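You operate a simulated robot arm through the tools that you are given. There is no shell and no other tool.

You run a simulated two-armed robot. Do the job below in one go: nothing can be reset, and whatever is moved stays where it is left.

Task
The fuse is changed: clear the fuse display and prove horn and motor.
Fine: main on, reset once till it shows NONE, horn once; ignition on, 200 rpm, throttle back to 0 rpm before ignition off; main stays on.

Only the result counts: the job must be done as asked and must still hold three seconds after the hand-in. Knocking over, shifting, dropping, spilling or breaking anything else fails it.

Robot
Two 7-joint arms with two-finger parallel grippers on one trunk that stands fixed in place. Base frame: the origin is at the foot of the trunk, x ahead of it, y to its left, z up. Lengths are in m, angles in degrees, forces in N, time in s.
The left shoulder is at [0.07, 0.163, 1.395], the right one opposite. With the tool pointing down near the work surface each hand reaches from about 0.24 to 0.84 m from the base axis, measured 20 degrees to its own side. Payload 3.43 kg a hand.
The TCP of each hand is the grasp point between the finger pads, 0.034 m short of the fingertips. In the tool frame z runs along the fingers and y along their closing line. Largest opening 0.128 m; finger width 0.024, thickness 0.012; the body of the gripper, 0.048 by 0.13 m, starts 0.096 m behind the TCP.
Orientation is that of the tool frame in the base frame, as a unit quaternion [x, y, z, w]. With the fingers straight down and closing along the base's y, the tool's x points along the base's -x, its y along +y and its z along -z.

Tools
- The arms move only by the tool step_arm. It takes "left_plan", "right_plan" or both (then of equal length, played together; a hand with none holds still); each is text: rows parted by semicolons, each of 6 numbers parted by spaces: the shift along the base's x, y, z in m, then the turn, a rotation vector about the base's x, y, z in degrees. In form: dx dy dz rx ry rz; .... A call has 1 to 20 rows; each row shifts and turns the commanded pose from where the row before left it. "left_fingers" and "right_fingers" are, for a hand that has rows, the opening, from 0 (shut) to 1 (fully open), set as the call begins (left out, the last holds). Each row takes 0.2 s and may step no farther than 0.05 m and 8.6 degrees from the row before; otherwise, or with a gripper value out of range, the whole call is refused. A pose out of reach is approached as far as the arm can. The call stops where the force on the tool passes 90 N (or 10 N more than at its start, if that is more) or the arm is blocked; 0.2 s more then pass. The fingers move at their own pace (about 0.153 m/s each) and stop on an object; they squeeze with about 32 N. The grip force told is the motor's: it shows also when the fingers shut on nothing. Time passes only in rows, and 0.2 s behind the last, so rows that do not move let the fingers close. The reply holds the time, the measured pose of the TCP, the force on the tool along the base axes, the opening and the grip force, in the units named above and with some noise, with the torque about the TCP (base axes, N m) and any sound that the robot's microphone picked up.
- Cameras (640 x 400 px; columns grow to the right, rows downward): "scene" is now at [0.1337, -0.0427, 1.6559]; the picture's right is [-0.49, -0.87, 0.00], its down [-0.34, 0.19, -0.92] and it looks along [0.81, -0.45, -0.39] (base axes); focal length 241 px, centre (320, 200). "left" rides on the left gripper at [0.076, 0.011, -0.16] in its tool frame; the picture's right is [-0.15, 0.99, 0.00], its down [-0.88, -0.13, -0.46] and it looks along [-0.45, -0.07, 0.89] (tool axes); focal length 234 px, centre (320, 200). "right" rides on the right gripper at [0.076, -0.011, -0.16] in its tool frame; the picture's right is [0.15, 0.99, 0.00], its down [-0.88, 0.13, -0.46] and it looks along [-0.45, 0.07, 0.89] (tool axes); focal length 234 px, centre (320, 200). There is no depth. A picture from a camera that has moved, and an enlarged one, comes with that camera's place and axes in the base frame and with its lens. The place of the scene camera against the robot may be out by one fixed shift of up to 0.018 m in any direction.
- camera(camera): a new picture of that camera. The clock stands still meanwhile.
- move_column(by): slides the trunk up (or, below 0, down) by that many m; the arms and the scene camera ride with it, the base frame stays. It gives what a move gives, with no picture.
- aim_head(pan, tilt): turns the head with the scene camera to pan (to the left, within 86 degrees either way) and tilt (down, from -29 to 69), counted from straight ahead of the robot. It gives what a move gives.
- enlarge(camera, box): a new picture of the part [left, top, right, bottom] of that camera's present view, enlarged. The clock stands still meanwhile.
- hand_in(): hands the job in; it is judged then, once.

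Nothing tells you positions but the pictures and the camera data. Unless the task says otherwise, let go and move clear before handing in.

The tools are called as name(argument=value, ...) on one line, values as JSON. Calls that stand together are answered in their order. step_arm: Moves the arms, as the interface text tells. Its arguments: {"type":"object","properties":{"left_plan":{"type":"string"},"left_fingers":{"type":"number"},"right_plan":{"type":"string"},"right_fingers":{"type":"number"}},"required":[]} The other tools are called the same way: move_column (by) slides the trunk up or down; aim_head (pan, tilt) turns the head that bears the scene camera; camera (camera) takes a picture; enlarge (camera, box) takes an enlarged picture of a part of a camera's view; hand_in () hands the job in.

At the start:

```text
time: 0.0
left_tcp_pos: [0.5167, -0.0755, 1.5822]
left_tool_rot: [-0.001, 1.0, -0.001, 0.0]
left_force: [0.0, -0.3, -0.2]
left_ft_torque: [-0.01, -0.01, -0.01]
left_width: 0.1277
left_gripper_force: 0.1
right_tcp_pos: [0.3947, -0.6049, 1.5889]
right_tool_rot: [0.0, 1.0, 0.0, -0.001]
right_force: [-0.2, 0.5, -0.6]
right_ft_torque: [0.02, 0.02, -0.01]
right_width: 0.1283
right_gripper_force: 0.2
trunk travel left (down, up): [-0.875, 0.065]
head pan, tilt: [-29.1, 22.9]
```

scene: 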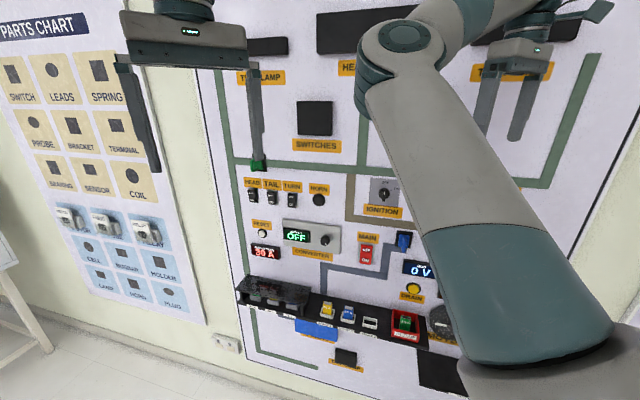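
right: 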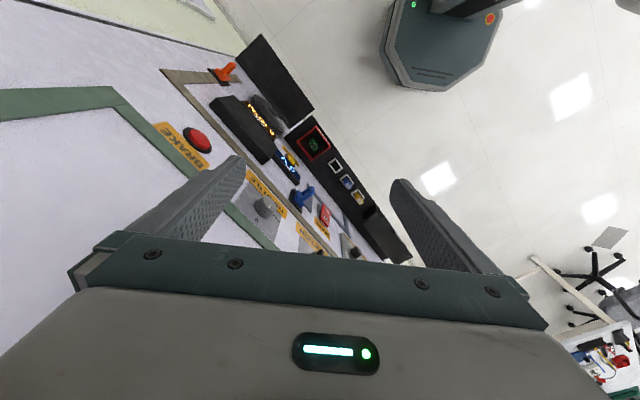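
left: 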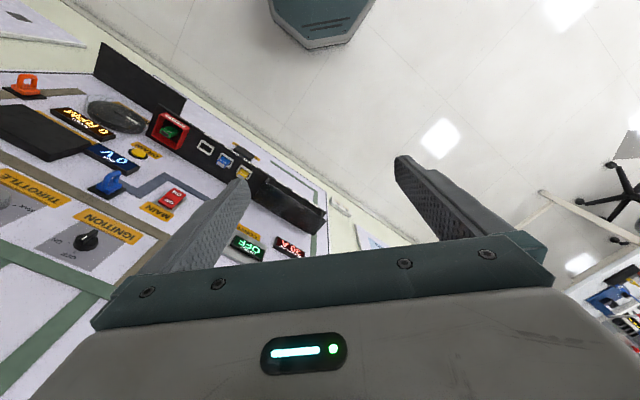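

I see a wall-mounted electrical training board with switches, a horn button, ignition, main switch, reset, and a throttle partly hidden by the arms. I'll look closer before moving anything.

enlarge(camera="scene", box=[230, 160, 450, 300])

enlarge(camera="left", box=[0, 40, 330, 280])

enlarge(camera="right", box=[100, 20, 420, 280])

```text
2.86 times, centred on (340, 230) of scene
camera zoom: at [0.1337, -0.0427, 1.6559], right [-0.49, -0.87, 0.0], down [-0.34, 0.19, -0.92], along [0.81, -0.45, -0.39], focal length 689 px, centre (263, 114)
```

zoom: 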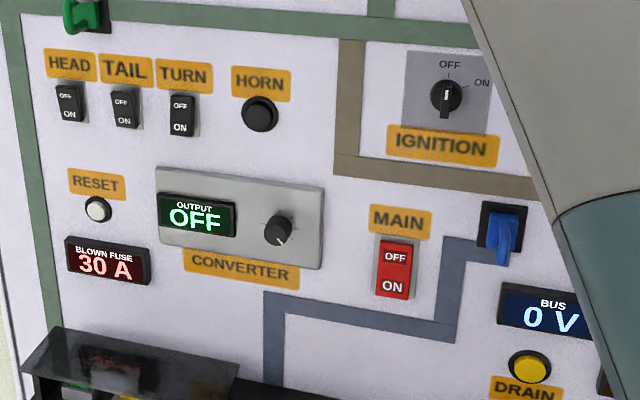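

```text
1.67 times, centred on (165, 160) of left
camera zoom: at [0.4401, -0.0635, 1.7413], right [0.14, 0.99, 0.0], down [0.88, -0.13, 0.46], along [0.45, -0.07, -0.89], focal length 390 px, centre (578, 267)
```

zoom: 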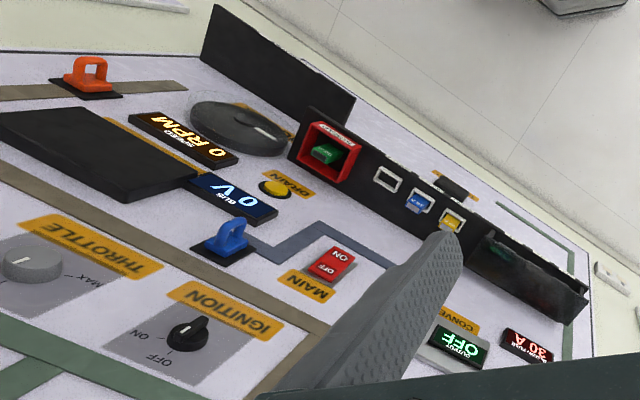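

```text
1.54 times, centred on (260, 150) of right
camera zoom: at [0.3187, -0.6156, 1.748], right [-0.15, 0.99, 0.0], down [0.88, 0.13, 0.46], along [0.45, 0.07, -0.89], focal length 360 px, centre (412, 277)
```

zoom: 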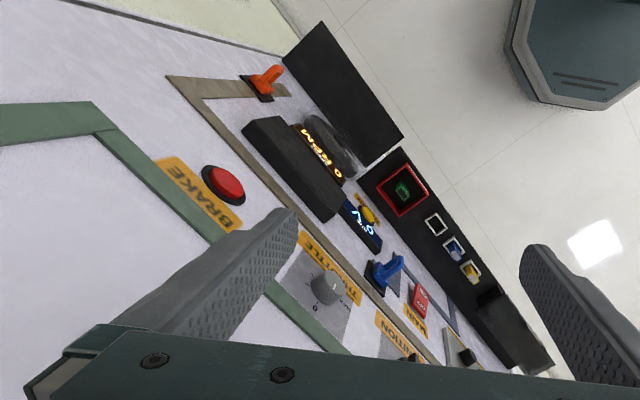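

The board is a vertical wall whose plane I estimate about 0.86 m from the trunk along a heading of about -38°. I'll first pull the left arm out of the way so the scene camera can see the whole board.

step_arm(left_plan="-0.015 0.04 0 0 0 0;-0.015 0.04 0 0 0 0;-0.015 0.04 0 0 0 0;-0.015 0.04 0 0 0 0;-0.015 0.04 0 0 0 0;-0.015 0.04 0 0 0 0;-0.015 0.04 0 0 0 0;-0.015 0.04 0 0 0 0;-0.015 0.04 0 0 0 0;-0.015 0.04 0 0 0 0;-0.01 0.04 0 0 0 0;-0.01 0.04 0 0 0 0")

```text
time: 2.6
left_tcp_pos: [0.3584, 0.3934, 1.5719]
left_tool_rot: [0.0, 1.0, 0.0, 0.0]
left_force: [0.8, -0.4, -0.8]
left_ft_torque: [-0.04, 0.0, -0.02]
left_width: 0.1279
left_gripper_force: 0.0
left hand out of reach, approached as far as the arm can: row 12
right_tcp_pos: [0.3935, -0.6016, 1.5897]
right_tool_rot: [0.0, 1.0, -0.001, 0.0]
right_force: [0.4, 0.0, 0.2]
right_ft_torque: [0.0, 0.02, 0.02]
right_width: 0.1282
right_gripper_force: 0.2
trunk travel left (down, up): [-0.875, 0.065]
head pan, tilt: [-29.1, 22.9]
```

aim_head(pan=-42, tilt=25)

camera(camera="scene")

```text
time: 3.4
left_tcp_pos: [0.3603, 0.3916, 1.5719]
left_tool_rot: [-0.001, 1.0, -0.001, 0.0]
left_force: [0.3, -0.4, 0.5]
left_ft_torque: [-0.01, -0.01, 0.0]
left_width: 0.128
left_gripper_force: 0.0
right_tcp_pos: [0.3948, -0.6028, 1.5881]
right_tool_rot: [0.0, 1.0, 0.0, -0.001]
right_force: [0.0, 0.2, 0.0]
right_ft_torque: [0.01, 0.01, 0.02]
right_width: 0.1281
right_gripper_force: 0.0
trunk travel left (down, up): [-0.875, 0.065]
head pan, tilt: [-42.0, 25.0]
```

```text
taken
camera scene: at [0.1219, -0.0587, 1.6524], right [-0.67, -0.74, 0.0], down [-0.31, 0.28, -0.91], along [0.67, -0.61, -0.42], focal length 241 px, centre (320, 200)
```

scene: 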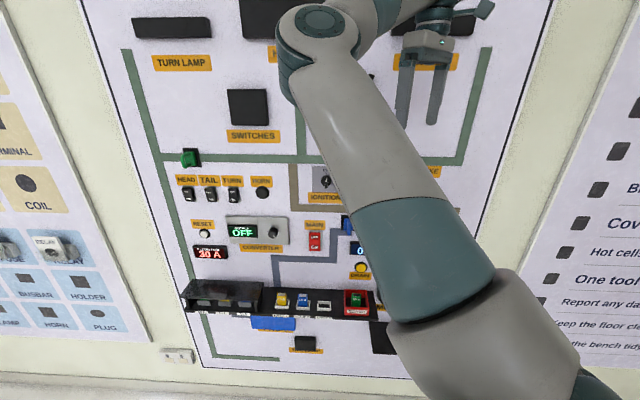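

The right arm blocks part of the view; there's also a rules chart on the wall at the right. I'll read it and check the left side.

aim_head(pan=-70, tilt=25)

camera(camera="scene")

enlarge(camera="scene", box=[240, 60, 560, 260])

```text
time: 4.3
left_tcp_pos: [0.3587, 0.3908, 1.5715]
left_tool_rot: [-0.001, 1.0, 0.0, 0.0]
left_force: [0.7, 0.6, 0.0]
left_ft_torque: [0.02, 0.01, -0.03]
left_width: 0.1278
left_gripper_force: 0.1
right_tcp_pos: [0.3942, -0.6043, 1.589]
right_tool_rot: [0.0, 1.0, 0.001, 0.001]
right_force: [0.2, 0.4, -0.1]
right_ft_torque: [0.03, 0.0, 0.0]
right_width: 0.1282
right_gripper_force: 0.0
trunk travel left (down, up): [-0.875, 0.065]
head pan, tilt: [-70.0, 25.0]
```

```text
taken
camera scene: at [0.0841, -0.0842, 1.6525], right [-0.94, -0.34, 0.0], down [-0.14, 0.4, -0.91], along [0.31, -0.85, -0.42], focal length 241 px, centre (320, 200)
```

scene: 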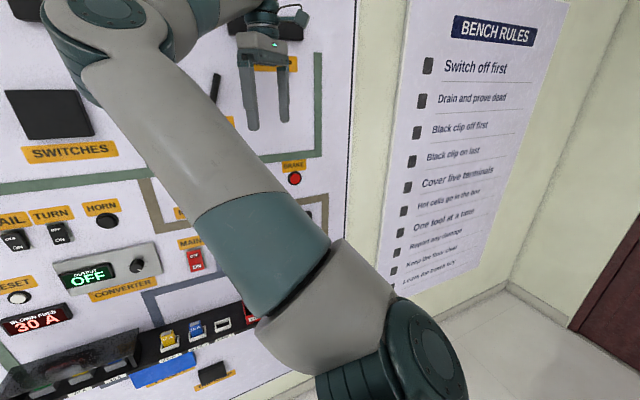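

```text
2.00 times, centred on (400, 160) of scene
camera zoom: at [0.0841, -0.0842, 1.6525], right [-0.94, -0.34, 0.0], down [-0.14, 0.4, -0.91], along [0.31, -0.85, -0.42], focal length 482 px, centre (160, 280)
```

zoom: 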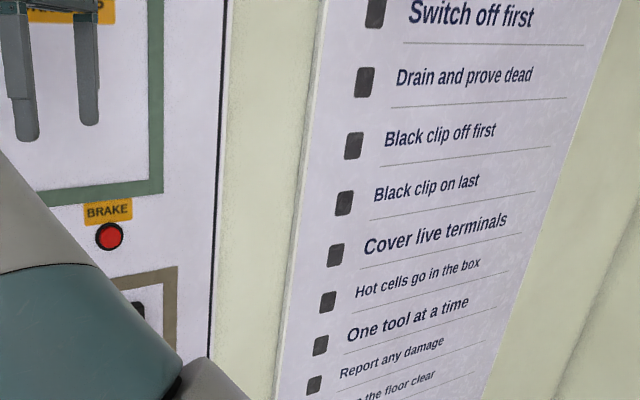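

The bench rules are only background. Now I'll bring the right arm to the middle standoff in front of the board, then turn the tool horizontal.

step_arm(right_plan="0.013 0.032 -0.024 0 0 0;0.013 0.032 -0.024 0 0 0;0.013 0.032 -0.024 0 0 0;0.013 0.032 -0.024 0 0 0;0.013 0.032 -0.024 0 0 0;0.013 0.032 -0.024 0 0 0;0.013 0.032 -0.024 0 0 0;0.013 0.032 -0.024 0 0 0", right_fingers=0)

aim_head(pan=-38, tilt=25)

camera(camera="scene")

```text
time: 6.1
left_tcp_pos: [0.3619, 0.3903, 1.5723]
left_tool_rot: [-0.001, 1.0, 0.0, -0.001]
left_force: [0.7, -0.2, -0.5]
left_ft_torque: [-0.01, 0.01, 0.03]
left_width: 0.1279
left_gripper_force: 0.0
right_tcp_pos: [0.5048, -0.3964, 1.3984]
right_tool_rot: [0.001, 1.0, 0.0, -0.001]
right_force: [0.0, 0.1, -0.1]
right_ft_torque: [0.05, 0.03, -0.04]
right_width: 0.0
right_gripper_force: 32.2
right hand out of reach, approached as far as the arm can: row 7, 8
trunk travel left (down, up): [-0.875, 0.065]
head pan, tilt: [-70.0, 25.0]
```

```text
time: 7.0
left_tcp_pos: [0.3577, 0.3926, 1.5718]
left_tool_rot: [-0.001, 1.0, -0.001, 0.0]
left_force: [-1.6, -0.4, -0.2]
left_ft_torque: [0.0, -0.04, -0.01]
left_width: 0.1279
left_gripper_force: 0.1
right_tcp_pos: [0.5033, -0.3959, 1.4004]
right_tool_rot: [0.0, 1.0, 0.0, 0.0]
right_force: [0.8, 0.6, -0.2]
right_ft_torque: [-0.01, -0.04, -0.01]
right_width: 0.0001
right_gripper_force: 31.7
trunk travel left (down, up): [-0.875, 0.065]
head pan, tilt: [-38.0, 25.0]
```

```text
taken
camera scene: at [0.1247, -0.0537, 1.6525], right [-0.62, -0.79, 0.0], down [-0.33, 0.26, -0.91], along [0.71, -0.56, -0.42], focal length 241 px, centre (320, 200)
```

scene: 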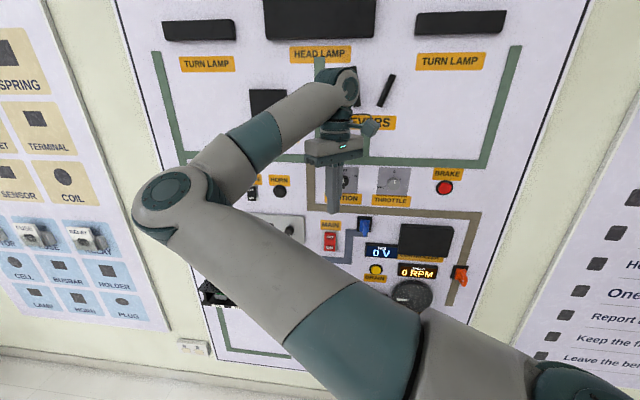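

The right arm came over with its elbow to the left; the throttle, brake, and speed display are visible now. Next I turn the right tool horizontal toward the board.

step_arm(right_plan="-0.01 0 0 0 -7.5 0;-0.01 0 0 0 -7.5 0;-0.01 0 0 0 -7.5 0;-0.01 0 0 0 -7.5 0;-0.01 0 0 0 -7.5 0;0 0 0 0 -7.5 0;0 0 0 0 -7.5 0;0 0 0 0 -7.5 0;0 0 0 0 -7.5 0;0 0 0 0 -7.5 0;0 0 0 0 -7.5 0;0 0 0 0 -7.5 0")

camera(camera="scene")

camera(camera="right")

```text
time: 9.7
left_tcp_pos: [0.358, 0.3892, 1.5734]
left_tool_rot: [-0.001, 1.0, 0.0, 0.001]
left_force: [0.1, 0.7, -0.3]
left_ft_torque: [0.06, 0.03, -0.06]
left_width: 0.1281
left_gripper_force: 0.1
right_tcp_pos: [0.5196, -0.463, 1.4385]
right_tool_rot: [0.0, 0.707, 0.001, 0.708]
right_force: [-0.4, 0.0, 0.0]
right_ft_torque: [-0.01, -0.03, 0.03]
right_width: 0.0
right_gripper_force: 32.5
right hand out of reach, approached as far as the arm can: row 2, 7, 8, 9, 10, 11, 12
trunk travel left (down, up): [-0.875, 0.065]
head pan, tilt: [-38.0, 25.0]
```

```text
taken
camera scene: at [0.1239, -0.0565, 1.6525], right [-0.62, -0.79, 0.0], down [-0.33, 0.26, -0.91], along [0.71, -0.56, -0.42], focal length 241 px, centre (320, 200)
```

scene: 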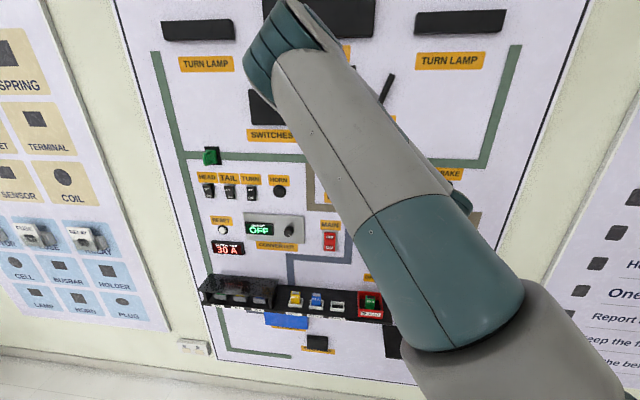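

```text
taken
camera right: at [0.3603, -0.4749, 1.3626], right [0.0, 0.99, -0.15], down [-0.46, 0.13, 0.88], along [0.89, 0.07, 0.45], focal length 234 px, centre (320, 200)
```

right: 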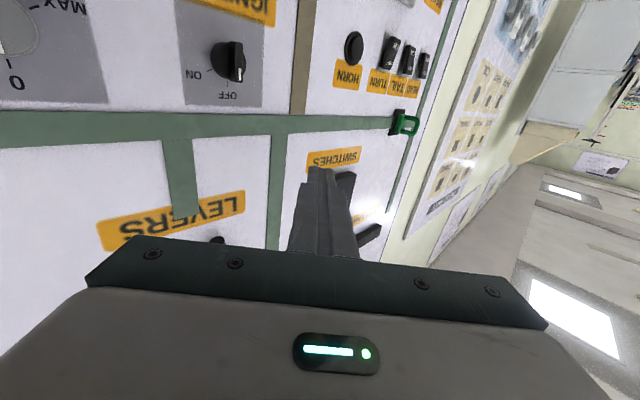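

The tool is now horizontal. The hand camera hangs below it, so it can't see the displays below the controls; I'll yaw the tool toward the board normal and move outward to a better standoff, checking the reach.

step_arm(right_plan="0.02 -0.01 -0.03 0 0 -7.5;0.02 -0.01 -0.03 0 0 -7.5;0.02 -0.01 -0.03 0 0 -7.5;0.02 -0.01 -0.03 0 0 -7.5;0.01 -0.01 -0.03 0 0 -7.7;0.0 0 -0.02 0 0 0")

camera(camera="scene")

camera(camera="right")

```text
time: 11.1
left_tcp_pos: [0.3608, 0.393, 1.5704]
left_tool_rot: [-0.001, 1.0, -0.002, -0.001]
left_force: [0.3, 1.3, 0.4]
left_ft_torque: [-0.04, 0.0, 0.02]
left_width: 0.1278
left_gripper_force: 0.1
right_tcp_pos: [0.4993, -0.6271, 1.3072]
right_tool_rot: [0.206, 0.677, -0.207, 0.676]
right_force: [0.1, 0.0, 0.2]
right_ft_torque: [0.0, -0.01, -0.05]
right_width: 0.0
right_gripper_force: 32.1
right hand out of reach, approached as far as the arm can: row 3, 4, 5
trunk travel left (down, up): [-0.875, 0.065]
head pan, tilt: [-38.0, 25.0]
```

```text
taken
camera scene: at [0.1277, -0.0513, 1.6523], right [-0.62, -0.79, 0.0], down [-0.33, 0.26, -0.91], along [0.71, -0.56, -0.42], focal length 241 px, centre (320, 200)
```

scene: 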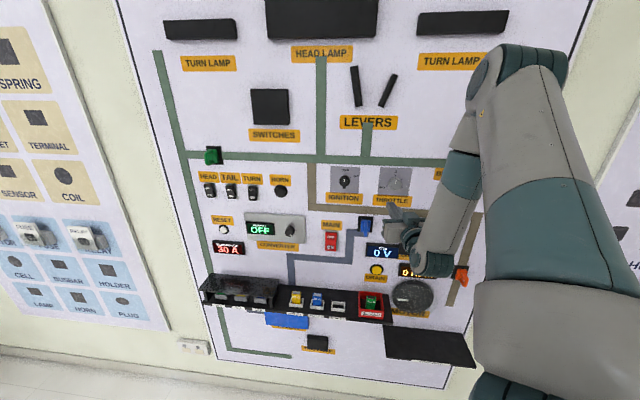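

```text
taken
camera right: at [0.3608, -0.5468, 1.2306], right [0.55, 0.82, -0.15], down [-0.3, 0.36, 0.88], along [0.78, -0.44, 0.45], focal length 234 px, centre (320, 200)
```

right: 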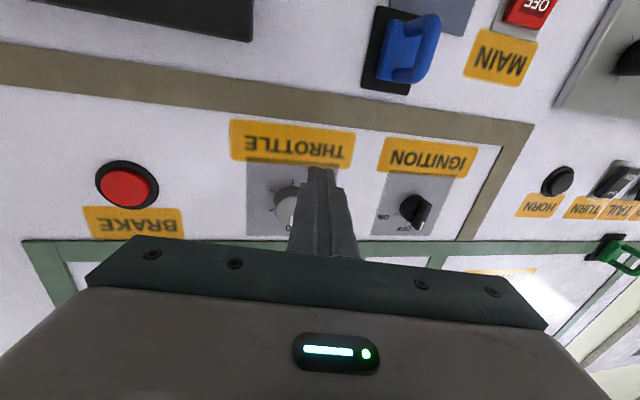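

The elbow swung up and right, so the panel is now clear in the scene view. Horizontal lines on the board slope slightly, suggesting the wall heading is nearer -45°, so I'll measure it by panning the head.

aim_head(pan=-45, tilt=25)

camera(camera="scene")

enlarge(camera="scene", box=[110, 120, 430, 320])

```text
time: 11.7
left_tcp_pos: [0.3601, 0.3918, 1.5713]
left_tool_rot: [-0.001, 1.0, -0.001, -0.001]
left_force: [0.4, 1.1, 0.4]
left_ft_torque: [-0.03, 0.03, 0.02]
left_width: 0.128
left_gripper_force: 0.1
right_tcp_pos: [0.4989, -0.6268, 1.3064]
right_tool_rot: [0.207, 0.676, -0.207, 0.676]
right_force: [-0.5, 0.6, -0.3]
right_ft_torque: [0.0, 0.0, 0.0]
right_width: 0.0
right_gripper_force: 31.6
trunk travel left (down, up): [-0.875, 0.065]
head pan, tilt: [-45.0, 25.0]
```

```text
taken
camera scene: at [0.1192, -0.0614, 1.6524], right [-0.71, -0.71, 0.0], down [-0.3, 0.3, -0.91], along [0.64, -0.64, -0.42], focal length 241 px, centre (320, 200)
```

scene: 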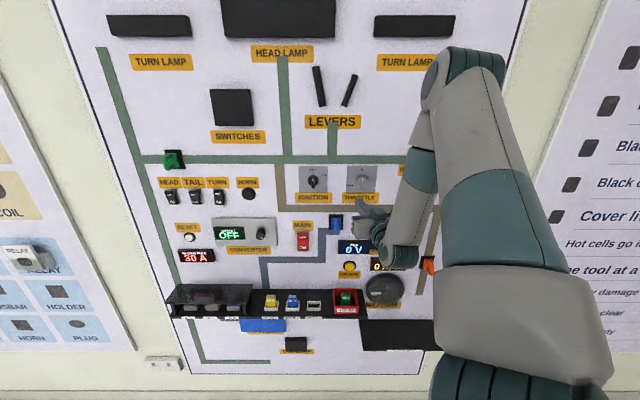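

```text
2.00 times, centred on (270, 220) of scene
camera zoom: at [0.1192, -0.0614, 1.6524], right [-0.71, -0.71, 0.0], down [-0.3, 0.3, -0.91], along [0.64, -0.64, -0.42], focal length 482 px, centre (420, 160)
```

zoom: 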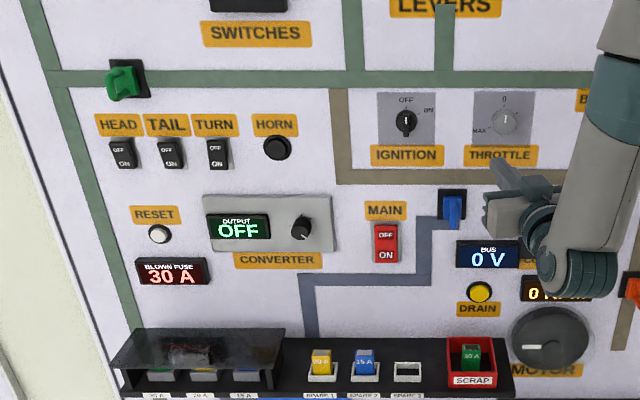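

The board's horizontals are level at pan -45°, so the wall normal heading is -45°. Now I get precise pixel positions from the right hand camera.

enlarge(camera="right", box=[80, 130, 400, 250])

enlarge(camera="right", box=[340, 0, 640, 240])

enlarge(camera="scene", box=[280, 155, 400, 230])

enlarge(camera="scene", box=[160, 170, 320, 270])

```text
2.00 times, centred on (240, 190) of right
camera zoom: at [0.3602, -0.548, 1.2306], right [0.55, 0.82, -0.15], down [-0.3, 0.36, 0.88], along [0.78, -0.44, 0.45], focal length 468 px, centre (480, 220)
```

zoom: 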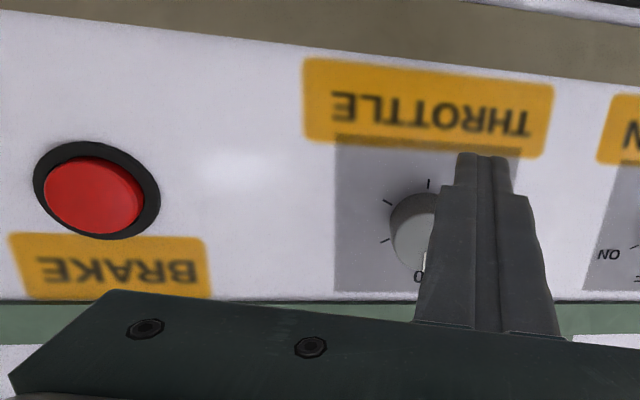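

```text
1.67 times, centred on (490, 120) of right
camera zoom: at [0.3602, -0.548, 1.2306], right [0.55, 0.82, -0.15], down [-0.3, 0.36, 0.88], along [0.78, -0.44, 0.45], focal length 390 px, centre (37, 333)
```

zoom: 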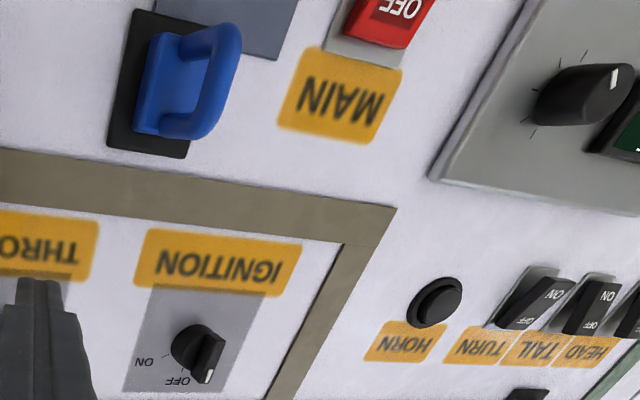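

```text
5.33 times, centred on (340, 192) of scene
camera zoom: at [0.1192, -0.0614, 1.6524], right [-0.71, -0.71, 0.0], down [-0.3, 0.3, -0.91], along [0.64, -0.64, -0.42], focal length 1286 px, centre (213, 240)
```

zoom: 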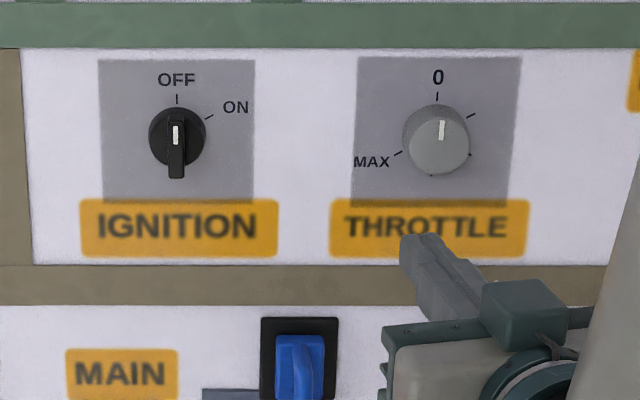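

```text
4.00 times, centred on (240, 220) of scene
camera zoom: at [0.1192, -0.0614, 1.6524], right [-0.71, -0.71, 0.0], down [-0.3, 0.3, -0.91], along [0.64, -0.64, -0.42], focal length 964 px, centre (640, 120)
```

zoom: 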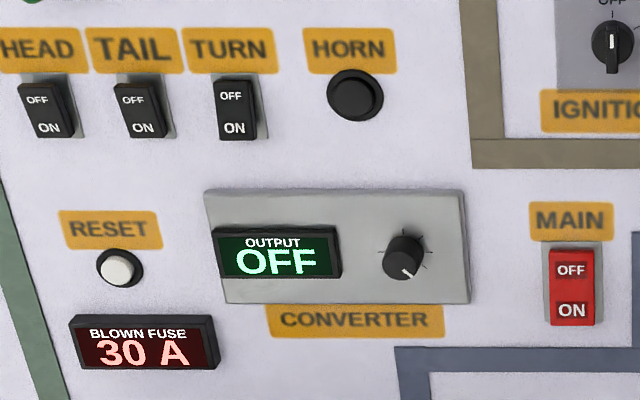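

With heading -45°, I estimate the wall at about d = 0.88–0.89 m, MAIN's "ON" end near [0.70, -0.54, 1.10]. I'll back off the board, then travel to a standoff in front of MAIN and square the tool to the wall.

step_arm(right_plan="-0.0212 0.0212 0 0 0 0;-0.0212 0.0212 0 0 0 0;0.0215 0.0198 -0.0296 0 0 -1.57;0.0215 0.0198 -0.0296 0 0 -1.57;0.0215 0.0198 -0.0296 0 0 -1.57;0.0215 0.0198 -0.0296 0 0 -1.57;0.0215 0.0198 -0.0296 0 0 -1.57;0.0215 0.0198 -0.0296 0 0 -1.57;0.0215 0.0198 -0.0296 0 0 -1.57")

camera(camera="scene")

camera(camera="right")

```text
time: 13.7
left_tcp_pos: [0.3582, 0.3914, 1.572]
left_tool_rot: [-0.001, 1.0, -0.001, 0.0]
left_force: [0.8, 0.7, 0.4]
left_ft_torque: [0.01, 0.04, 0.0]
left_width: 0.1279
left_gripper_force: 0.1
right_tcp_pos: [0.4101, -0.654, 1.2405]
right_tool_rot: [0.271, 0.654, -0.27, 0.652]
right_force: [0.2, 0.0, -1.2]
right_ft_torque: [-0.02, -0.01, 0.0]
right_width: 0.0
right_gripper_force: 32.1
right hand out of reach, approached as far as the arm can: row 2, 3, 4, 5, 6, 7, 8, 9
trunk travel left (down, up): [-0.875, 0.065]
head pan, tilt: [-45.0, 25.0]
```

```text
taken
camera scene: at [0.1174, -0.0633, 1.6525], right [-0.71, -0.71, 0.0], down [-0.3, 0.3, -0.91], along [0.64, -0.64, -0.42], focal length 241 px, centre (320, 200)
```

scene: 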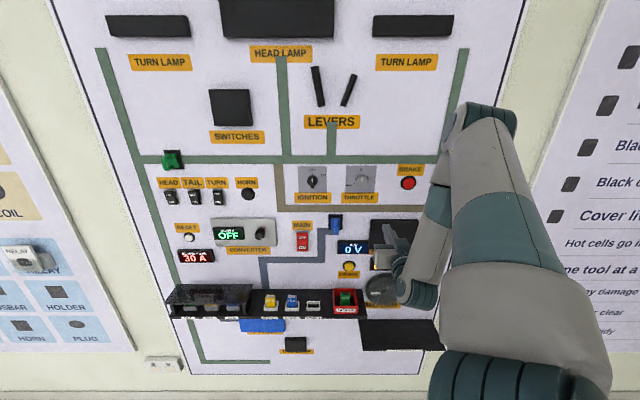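

```text
taken
camera right: at [0.2898, -0.5495, 1.1641], right [0.7, 0.7, -0.15], down [-0.23, 0.41, 0.88], along [0.68, -0.58, 0.45], focal length 234 px, centre (320, 200)
```

right: 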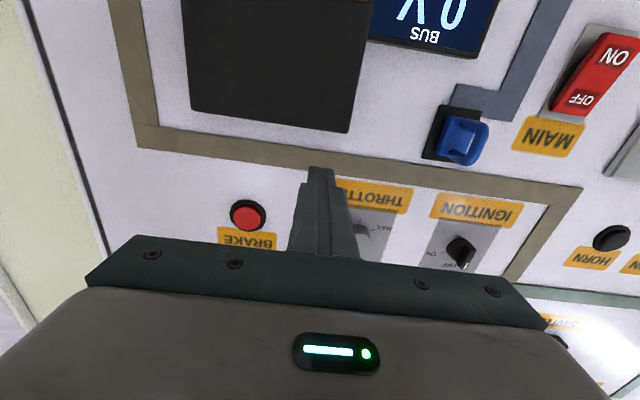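

The right arm folds too tightly this close to the board, while the left shoulder sits about 0.95 m from it, so the left arm should do the work. I'll lower the right hand and slide it right to act as an observer of the throttle and speed display.

step_arm(right_plan="-0.007 -0.007 -0.036 0 0 0;-0.007 -0.007 -0.036 0 0 0;-0.007 -0.007 -0.036 0 0 0;-0.007 -0.007 -0.036 0 0 0;-0.007 -0.007 -0.036 0 0 0")

camera(camera="scene")

camera(camera="right")

```text
time: 14.9
left_tcp_pos: [0.358, 0.3904, 1.5718]
left_tool_rot: [-0.001, 1.0, 0.0, -0.001]
left_force: [0.2, -0.5, 0.8]
left_ft_torque: [0.0, -0.02, 0.03]
left_width: 0.1278
left_gripper_force: 0.0
right_tcp_pos: [0.3752, -0.69, 1.0591]
right_tool_rot: [0.272, 0.653, -0.272, 0.652]
right_force: [0.3, 0.2, -0.2]
right_ft_torque: [-0.03, -0.02, 0.0]
right_width: 0.0
right_gripper_force: 31.8
trunk travel left (down, up): [-0.875, 0.065]
head pan, tilt: [-45.0, 25.0]
```

```text
taken
camera scene: at [0.1176, -0.0641, 1.6525], right [-0.71, -0.71, 0.0], down [-0.3, 0.3, -0.91], along [0.64, -0.64, -0.42], focal length 241 px, centre (320, 200)
```

scene: 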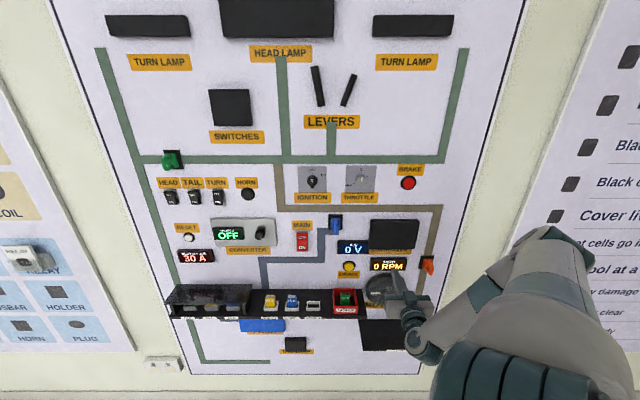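

```text
taken
camera right: at [0.2546, -0.5846, 0.9835], right [0.7, 0.7, -0.15], down [-0.23, 0.42, 0.88], along [0.67, -0.58, 0.45], focal length 234 px, centre (320, 200)
```

right: 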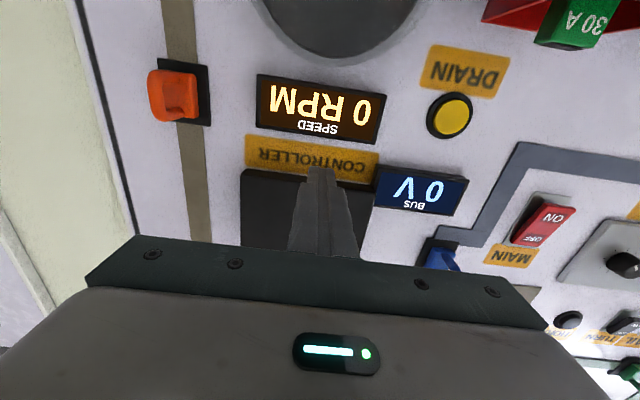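

Now the scene view shows the whole board and the right camera reads SPEED, BUS and MAIN, so it's a good observer. I'll turn the left tool horizontal next.

step_arm(left_plan="0.015 -0.01 -0.02 0 -8.18 0;0.015 -0.01 -0.02 0 -8.18 0;0.015 -0.01 -0.02 0 -8.18 0;0.015 -0.01 -0.02 0 -8.18 0;0.015 -0.01 -0.02 0 -8.18 0;0.015 -0.01 -0.02 0 -8.18 0;0.015 -0.01 -0.02 0 -8.18 0;0.015 -0.01 -0.02 0 -8.18 0;0.015 -0.01 -0.02 0 -8.18 0;0.015 -0.01 -0.02 0 -8.18 0;0.015 -0.01 -0.02 0 -8.2 0", left_fingers=0)

camera(camera="scene")

camera(camera="left")

```text
time: 17.3
left_tcp_pos: [0.6021, 0.3215, 1.4199]
left_tool_rot: [0.0, 0.74, -0.002, 0.672]
left_force: [0.1, -1.0, -0.5]
left_ft_torque: [0.01, -0.02, 0.02]
left_width: 0.0
left_gripper_force: 32.4
left hand out of reach, approached as far as the arm can: row 6, 7, 8, 9, 10, 11
right_tcp_pos: [0.376, -0.6875, 1.06]
right_tool_rot: [0.271, 0.653, -0.271, 0.653]
right_force: [-0.8, -0.8, 0.2]
right_ft_torque: [-0.02, 0.02, 0.02]
right_width: 0.0
right_gripper_force: 31.7
trunk travel left (down, up): [-0.875, 0.065]
head pan, tilt: [-45.0, 25.0]
```

```text
taken
camera scene: at [0.1183, -0.0623, 1.6525], right [-0.71, -0.71, 0.0], down [-0.3, 0.3, -0.91], along [0.64, -0.64, -0.42], focal length 241 px, centre (320, 200)
```

scene: 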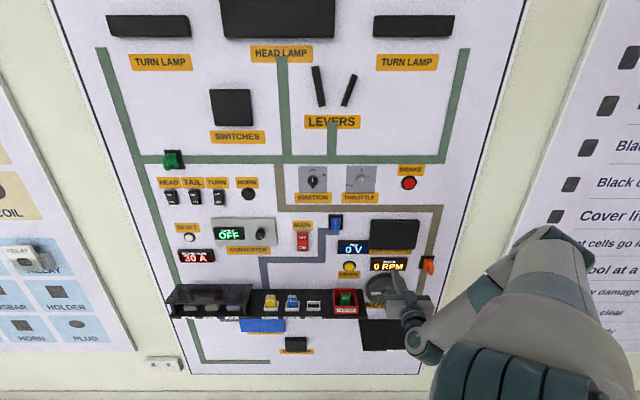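

```text
taken
camera left: at [0.4364, 0.3341, 1.3582], right [0.02, 0.99, 0.14], down [-0.37, -0.13, 0.92], along [0.93, -0.07, 0.36], focal length 234 px, centre (320, 200)
```

left: 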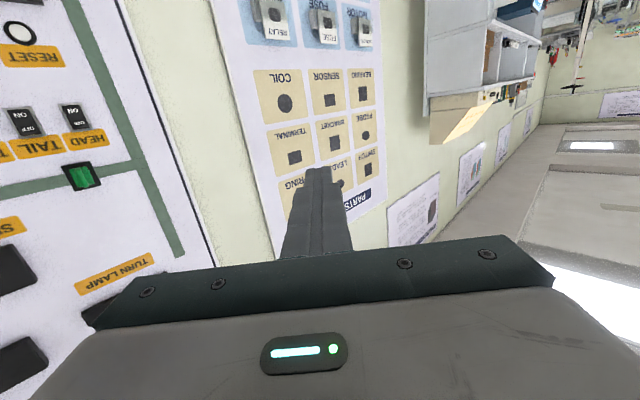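

The left tool is nearly horizontal. Next I yaw it to the board's normal while moving across to a standoff in front of the board.

step_arm(left_plan="0 -0.0457 -0.012 0 0 -3.2;0 -0.0457 -0.012 0 0 -3.2;0 -0.0457 -0.012 0 0 -3.2;0 -0.0457 -0.012 0 0 -3.2;0 -0.0457 -0.012 0 0 -3.2;0 -0.0457 -0.012 0 0 -3.2;0 -0.0457 -0.012 0 0 -3.2;0 -0.0457 -0.012 0 0 -3.2;0 -0.0457 -0.012 0 0 -3.2;0 -0.0457 -0.012 0 0 -3.2;0 -0.0457 -0.012 0 0 -3.2;0 -0.0457 -0.012 0 0 -3.2;0 -0.0457 -0.012 0 0 -3.2;0 -0.0457 -0.012 0 0 -3.4")

camera(camera="scene")

camera(camera="left")

```text
time: 20.3
left_tcp_pos: [0.6092, -0.0812, 1.2519]
left_tool_rot: [0.267, 0.692, -0.242, 0.626]
left_force: [0.2, 0.6, -0.4]
left_ft_torque: [0.03, 0.0, 0.02]
left_width: 0.0
left_gripper_force: 31.4
left hand out of reach, approached as far as the arm can: row 1, 2, 3, 4, 5, 7, 9, 11, 12
right_tcp_pos: [0.3753, -0.6904, 1.0589]
right_tool_rot: [0.273, 0.653, -0.271, 0.653]
right_force: [0.2, -0.7, -0.2]
right_ft_torque: [-0.05, 0.0, 0.03]
right_width: 0.0
right_gripper_force: 31.5
trunk travel left (down, up): [-0.875, 0.065]
head pan, tilt: [-45.0, 25.0]
```

```text
taken
camera scene: at [0.1175, -0.0664, 1.6523], right [-0.71, -0.71, 0.0], down [-0.3, 0.3, -0.91], along [0.64, -0.64, -0.42], focal length 241 px, centre (320, 200)
```

scene: 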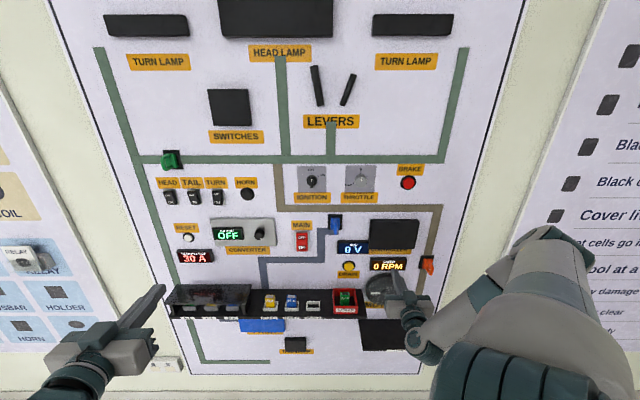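

```text
taken
camera left: at [0.494, 0.0406, 1.1909], right [0.68, 0.72, 0.14], down [-0.36, 0.15, 0.92], along [0.64, -0.67, 0.36], focal length 234 px, centre (320, 200)
```

left: 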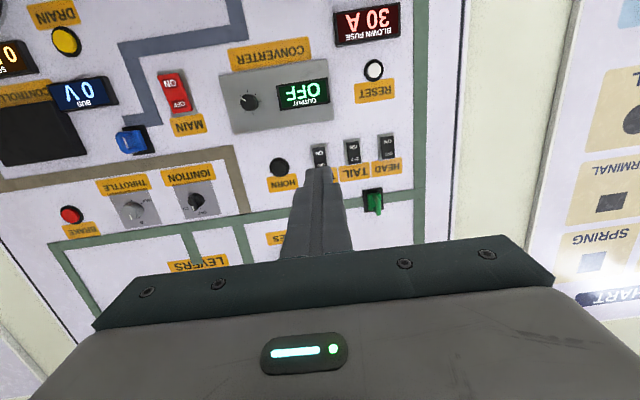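

The left arm comes in low and left, leaving the view clear. I'll level it, square it to -45°, and move to a standoff in front of MAIN.

step_arm(left_plan="-0.0042 -0.0416 -0.019 -0.52 -0.52 -0.35;-0.0042 -0.0416 -0.019 -0.52 -0.52 -0.35;-0.0042 -0.0416 -0.019 -0.52 -0.52 -0.35;-0.0042 -0.0416 -0.019 -0.52 -0.52 -0.35;-0.0042 -0.0416 -0.019 -0.52 -0.52 -0.35;-0.0042 -0.0416 -0.019 -0.52 -0.52 -0.35;-0.0042 -0.0416 -0.019 -0.52 -0.52 -0.35;-0.0042 -0.0416 -0.019 -0.52 -0.52 -0.35")

camera(camera="scene")

camera(camera="left")

camera(camera="right")

```text
time: 22.1
left_tcp_pos: [0.6475, -0.1579, 1.188]
left_tool_rot: [0.275, 0.651, -0.287, 0.646]
left_force: [-0.8, -0.3, -0.2]
left_ft_torque: [0.03, 0.02, -0.03]
left_width: 0.0
left_gripper_force: 31.9
left hand out of reach, approached as far as the arm can: row 1, 2, 3, 4, 5, 6, 7, 8
right_tcp_pos: [0.3751, -0.6888, 1.0598]
right_tool_rot: [0.272, 0.653, -0.271, 0.653]
right_force: [0.5, -0.4, 0.2]
right_ft_torque: [-0.01, -0.01, -0.01]
right_width: 0.0
right_gripper_force: 32.1
trunk travel left (down, up): [-0.875, 0.065]
head pan, tilt: [-45.0, 25.0]
```

```text
taken
camera scene: at [0.1185, -0.0636, 1.6524], right [-0.71, -0.71, 0.0], down [-0.3, 0.3, -0.91], along [0.64, -0.64, -0.42], focal length 241 px, centre (320, 200)
```

scene: 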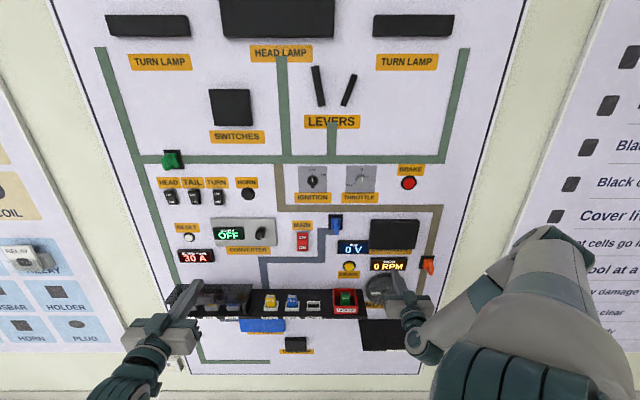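

```text
taken
camera left: at [0.5452, -0.0335, 1.11], right [0.72, 0.68, 0.13], down [-0.4, 0.26, 0.88], along [0.56, -0.69, 0.45], focal length 234 px, centre (320, 200)
```

left: 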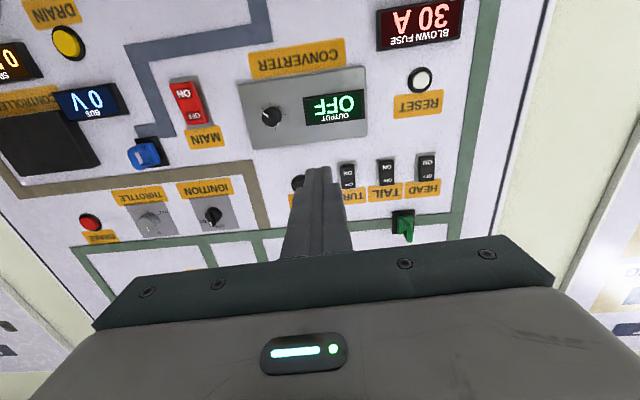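

```text
taken
camera right: at [0.2549, -0.5842, 0.9838], right [0.7, 0.7, -0.15], down [-0.23, 0.42, 0.88], along [0.67, -0.58, 0.45], focal length 234 px, centre (320, 200)
```

right: 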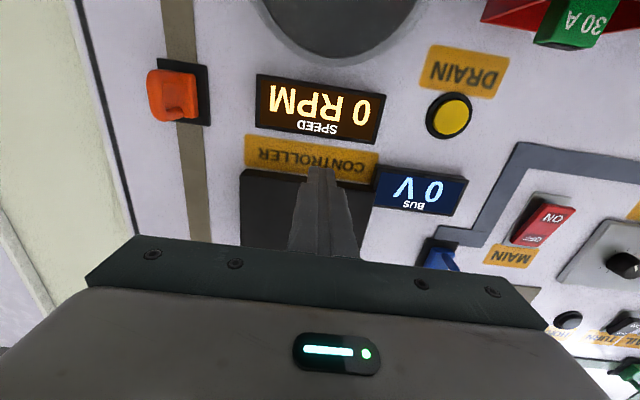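

The left arm was stalled by its own fold at this distance. I'll extend it straight toward the board first, keeping clear of the converter, then try moving right.

step_arm(left_plan="0.0283 -0.0283 0 0 0 0;0.0283 -0.0283 0 0 0 0;0.0283 -0.0283 0 0 0 0.6;-0.0212 -0.0212 0 0 0 0.6;-0.0212 -0.0212 0 0 0 0.6;-0.0212 -0.0212 0 0 0 0;-0.0212 -0.0212 0 0 0 0")

camera(camera="scene")

```text
time: 23.7
left_tcp_pos: [0.7503, -0.2401, 1.1963]
left_tool_rot: [0.268, 0.654, -0.278, 0.65]
left_force: [-0.1, 0.5, 0.3]
left_ft_torque: [0.02, 0.02, 0.01]
left_width: 0.0002
left_gripper_force: 32.0
left hand out of reach, approached as far as the arm can: row 1, 2, 3, 4, 5, 6, 7
right_tcp_pos: [0.3746, -0.6889, 1.0599]
right_tool_rot: [0.271, 0.652, -0.272, 0.654]
right_force: [1.0, 0.0, 0.5]
right_ft_torque: [0.03, -0.01, -0.04]
right_width: 0.0
right_gripper_force: 32.4
trunk travel left (down, up): [-0.875, 0.065]
head pan, tilt: [-45.0, 25.0]
```

```text
taken
camera scene: at [0.1176, -0.0628, 1.6525], right [-0.71, -0.71, 0.0], down [-0.3, 0.3, -0.91], along [0.64, -0.64, -0.42], focal length 241 px, centre (320, 200)
```

scene: 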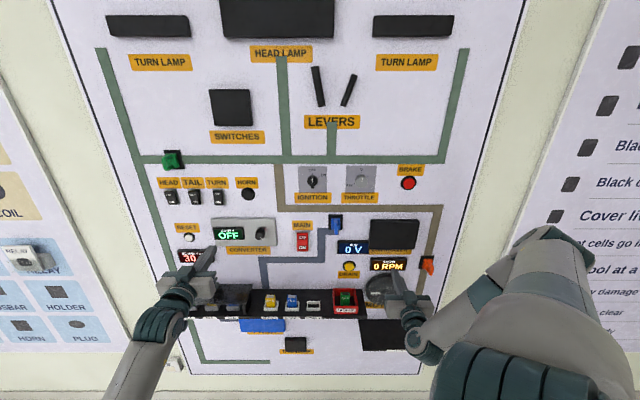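

The hand reached a good depth but won't go right, which looks like a wrist joint limit at this roll. I'll test whether rolling the tool frees the reach; roll doesn't matter for pressing.

step_arm(left_plan="0 0 0 0 0 0;0 0 0 5.66 -5.66 0;0 0 0 5.66 -5.66 0;0 0 0 5.66 -5.66 0;0 0 0 5.66 -5.66 0;0 0 0 5.66 -5.66 0")

```text
time: 25.1
left_tcp_pos: [0.8753, -0.1692, 1.2604]
left_tool_rot: [0.477, 0.525, -0.041, 0.704]
left_force: [0.3, -0.7, 0.2]
left_ft_torque: [-0.01, 0.01, 0.01]
left_width: 0.0002
left_gripper_force: 32.1
left hand out of reach, approached as far as the arm can: row 2, 3, 4, 5, 6
right_tcp_pos: [0.3751, -0.6886, 1.0606]
right_tool_rot: [0.272, 0.652, -0.272, 0.654]
right_force: [-0.3, 0.2, -0.6]
right_ft_torque: [-0.01, 0.01, 0.02]
right_width: 0.0001
right_gripper_force: 32.2
trunk travel left (down, up): [-0.875, 0.065]
head pan, tilt: [-45.0, 25.0]
```

Rolling that way made it drift left, so that is the wrong direction. I'll roll back the other way, stepping slightly back from the board.

step_arm(left_plan="-0.01 0.01 0 -5.66 5.66 0;-0.01 0.01 0 -5.66 5.66 0;-0.01 0.01 0 -5.66 5.66 0;-0.01 0 0 -5.66 5.66 0;-0.01 0 0 -5.66 5.66 0;0 0 0 -5.66 5.66 0;0 0 0 -5.66 5.66 0;0 0 0 -5.66 5.66 0;0 0 0 -5.66 5.66 0;0 0 0 -5.66 5.66 0")

camera(camera="scene")

```text
time: 27.3
left_tcp_pos: [0.824, -0.1385, 1.2615]
left_tool_rot: [0.02, 0.712, -0.468, 0.522]
left_force: [0.1, -0.5, -0.1]
left_ft_torque: [0.02, 0.0, 0.01]
left_width: 0.0
left_gripper_force: 32.3
right_tcp_pos: [0.3752, -0.689, 1.0597]
right_tool_rot: [0.272, 0.653, -0.272, 0.653]
right_force: [0.4, 0.5, 0.4]
right_ft_torque: [0.01, -0.01, -0.01]
right_width: 0.0001
right_gripper_force: 31.7
trunk travel left (down, up): [-0.875, 0.065]
head pan, tilt: [-45.0, 25.0]
```

```text
taken
camera scene: at [0.1178, -0.0631, 1.6525], right [-0.71, -0.71, 0.0], down [-0.3, 0.3, -0.91], along [0.64, -0.64, -0.42], focal length 241 px, centre (320, 200)
```

scene: 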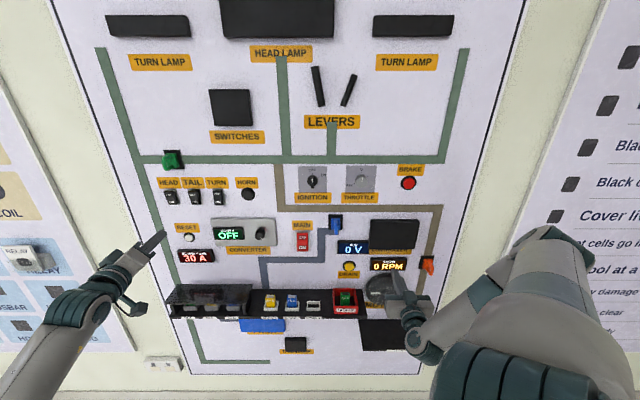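

Rolling the other way is fully reachable. I'll keep rolling this way while moving right across the board.

step_arm(left_plan="-0.0212 -0.0212 0 -5.66 5.66 0;-0.0212 -0.0212 0 -5.66 5.66 0;-0.0212 -0.0212 0 -5.66 5.66 0;-0.0212 -0.0212 0 -5.66 5.66 0;-0.0212 -0.0212 0 -5.66 5.66 0;-0.0212 -0.0212 0 -5.66 5.66 0")

camera(camera="scene")

camera(camera="left")

```text
time: 28.8
left_tcp_pos: [0.7514, -0.1797, 1.2283]
left_tool_rot: [-0.262, 0.686, -0.592, 0.332]
left_force: [0.1, 0.5, 0.3]
left_ft_torque: [-0.03, -0.02, 0.0]
left_width: 0.0
left_gripper_force: 31.3
left hand out of reach, approached as far as the arm can: row 6
right_tcp_pos: [0.3743, -0.6873, 1.0609]
right_tool_rot: [0.272, 0.653, -0.272, 0.653]
right_force: [0.1, 0.1, -0.3]
right_ft_torque: [-0.01, 0.01, -0.01]
right_width: 0.0
right_gripper_force: 32.4
trunk travel left (down, up): [-0.875, 0.065]
head pan, tilt: [-45.0, 25.0]
stopped in row 6 (left hand): the arm was blocked; the commanded pose is now the measured one
```

```text
taken
camera scene: at [0.119, -0.0607, 1.6525], right [-0.71, -0.71, 0.0], down [-0.3, 0.3, -0.91], along [0.64, -0.64, -0.42], focal length 241 px, centre (320, 200)
```

scene: 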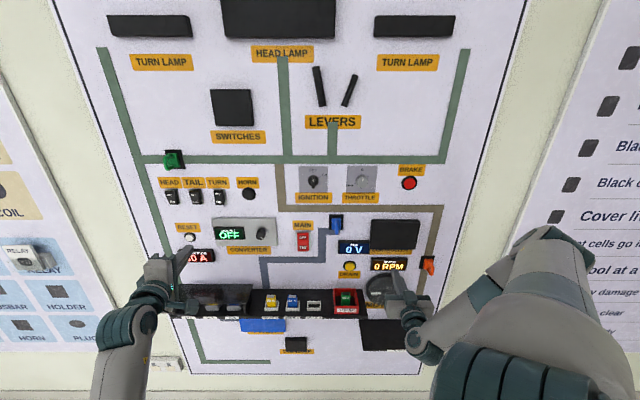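

```text
taken
camera left: at [0.5802, -0.1322, 1.2169], right [0.13, 0.27, -0.95], down [0.21, 0.93, 0.29], along [0.97, -0.24, 0.06], focal length 234 px, centre (320, 200)
```

left: 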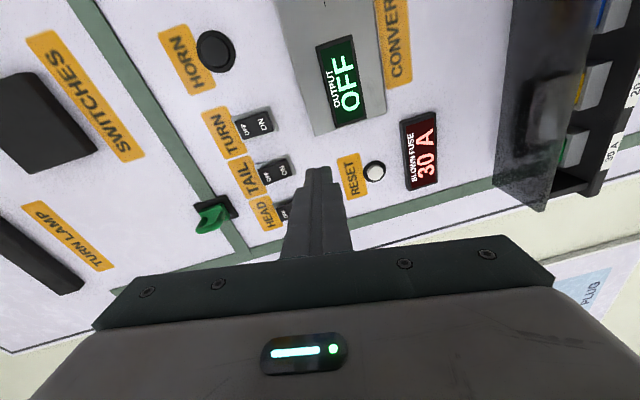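

The left arm got blocked at this pose without contact force, so I want to see its elbow configuration before choosing another route.

aim_head(pan=5, tilt=45)

camera(camera="scene")

```text
time: 30.0
left_tcp_pos: [0.7503, -0.1829, 1.228]
left_tool_rot: [-0.262, 0.686, -0.592, 0.332]
left_force: [-0.6, 0.1, -0.2]
left_ft_torque: [-0.03, 0.03, 0.0]
left_width: 0.0
left_gripper_force: 31.9
right_tcp_pos: [0.3742, -0.6894, 1.06]
right_tool_rot: [0.272, 0.653, -0.272, 0.653]
right_force: [0.5, 0.3, 0.2]
right_ft_torque: [-0.01, 0.0, 0.0]
right_width: 0.0
right_gripper_force: 31.8
trunk travel left (down, up): [-0.875, 0.065]
head pan, tilt: [5.0, 45.0]
```

```text
taken
camera scene: at [0.1337, 0.0093, 1.6219], right [0.09, -1.0, 0.0], down [-0.7, -0.06, -0.71], along [0.7, 0.06, -0.71], focal length 241 px, centre (320, 200)
```

scene: 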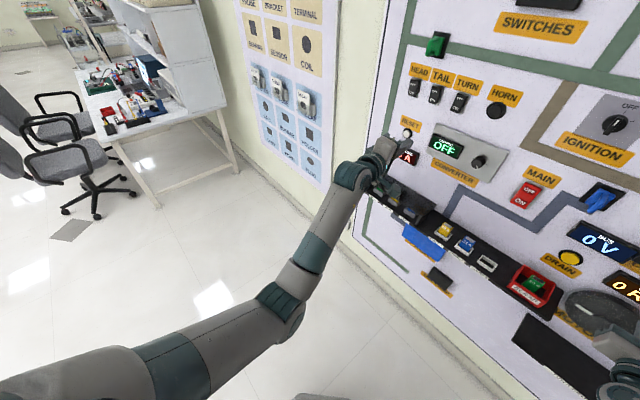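

The left arm is fairly extended with its elbow low; nothing external is touching it. I'll unroll partway and probe moving right at a shallower roll.

step_arm(left_plan="0 0 0.01 4.5 -4.5 -2;0 0 0.01 4.5 -4.5 -2;0 0 0.01 4.5 -4.5 -1;0 0 0 5.66 -5.66 0;0 0 0 5.66 -5.66 0;0 0 0 5.66 -5.66 0;-0.014 -0.014 0 0 0 0;-0.014 -0.014 0 0 0 0;-0.014 -0.014 0 0 0 0;-0.014 -0.014 0 0 0 0;-0.014 -0.014 0 0 0 0")

camera(camera="scene")

```text
time: 32.0
left_tcp_pos: [0.757, -0.1396, 1.2316]
left_tool_rot: [0.037, 0.737, -0.38, 0.557]
left_force: [-0.8, -0.2, -0.9]
left_ft_torque: [0.01, 0.0, -0.03]
left_width: 0.0
left_gripper_force: 31.7
left hand out of reach, approached as far as the arm can: row 9, 10
right_tcp_pos: [0.375, -0.6866, 1.0618]
right_tool_rot: [0.272, 0.652, -0.273, 0.653]
right_force: [0.4, 1.4, -0.6]
right_ft_torque: [0.0, -0.02, 0.03]
right_width: 0.0
right_gripper_force: 31.9
trunk travel left (down, up): [-0.875, 0.065]
head pan, tilt: [5.0, 45.0]
stopped in row 10 (left hand): the arm was blocked; the commanded pose is now the measured one
```

```text
taken
camera scene: at [0.1347, 0.0115, 1.6218], right [0.09, -1.0, 0.0], down [-0.7, -0.06, -0.71], along [0.7, 0.06, -0.71], focal length 241 px, centre (320, 200)
```

scene: 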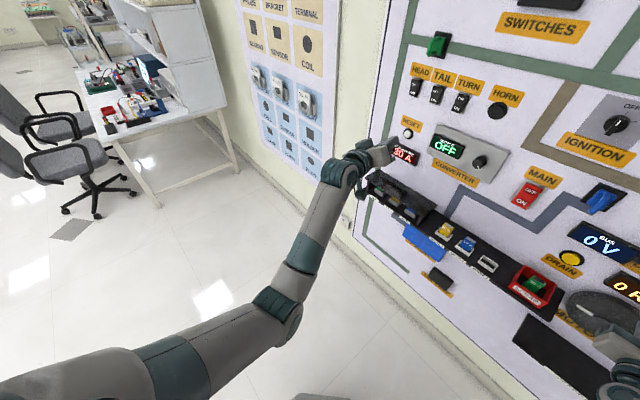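

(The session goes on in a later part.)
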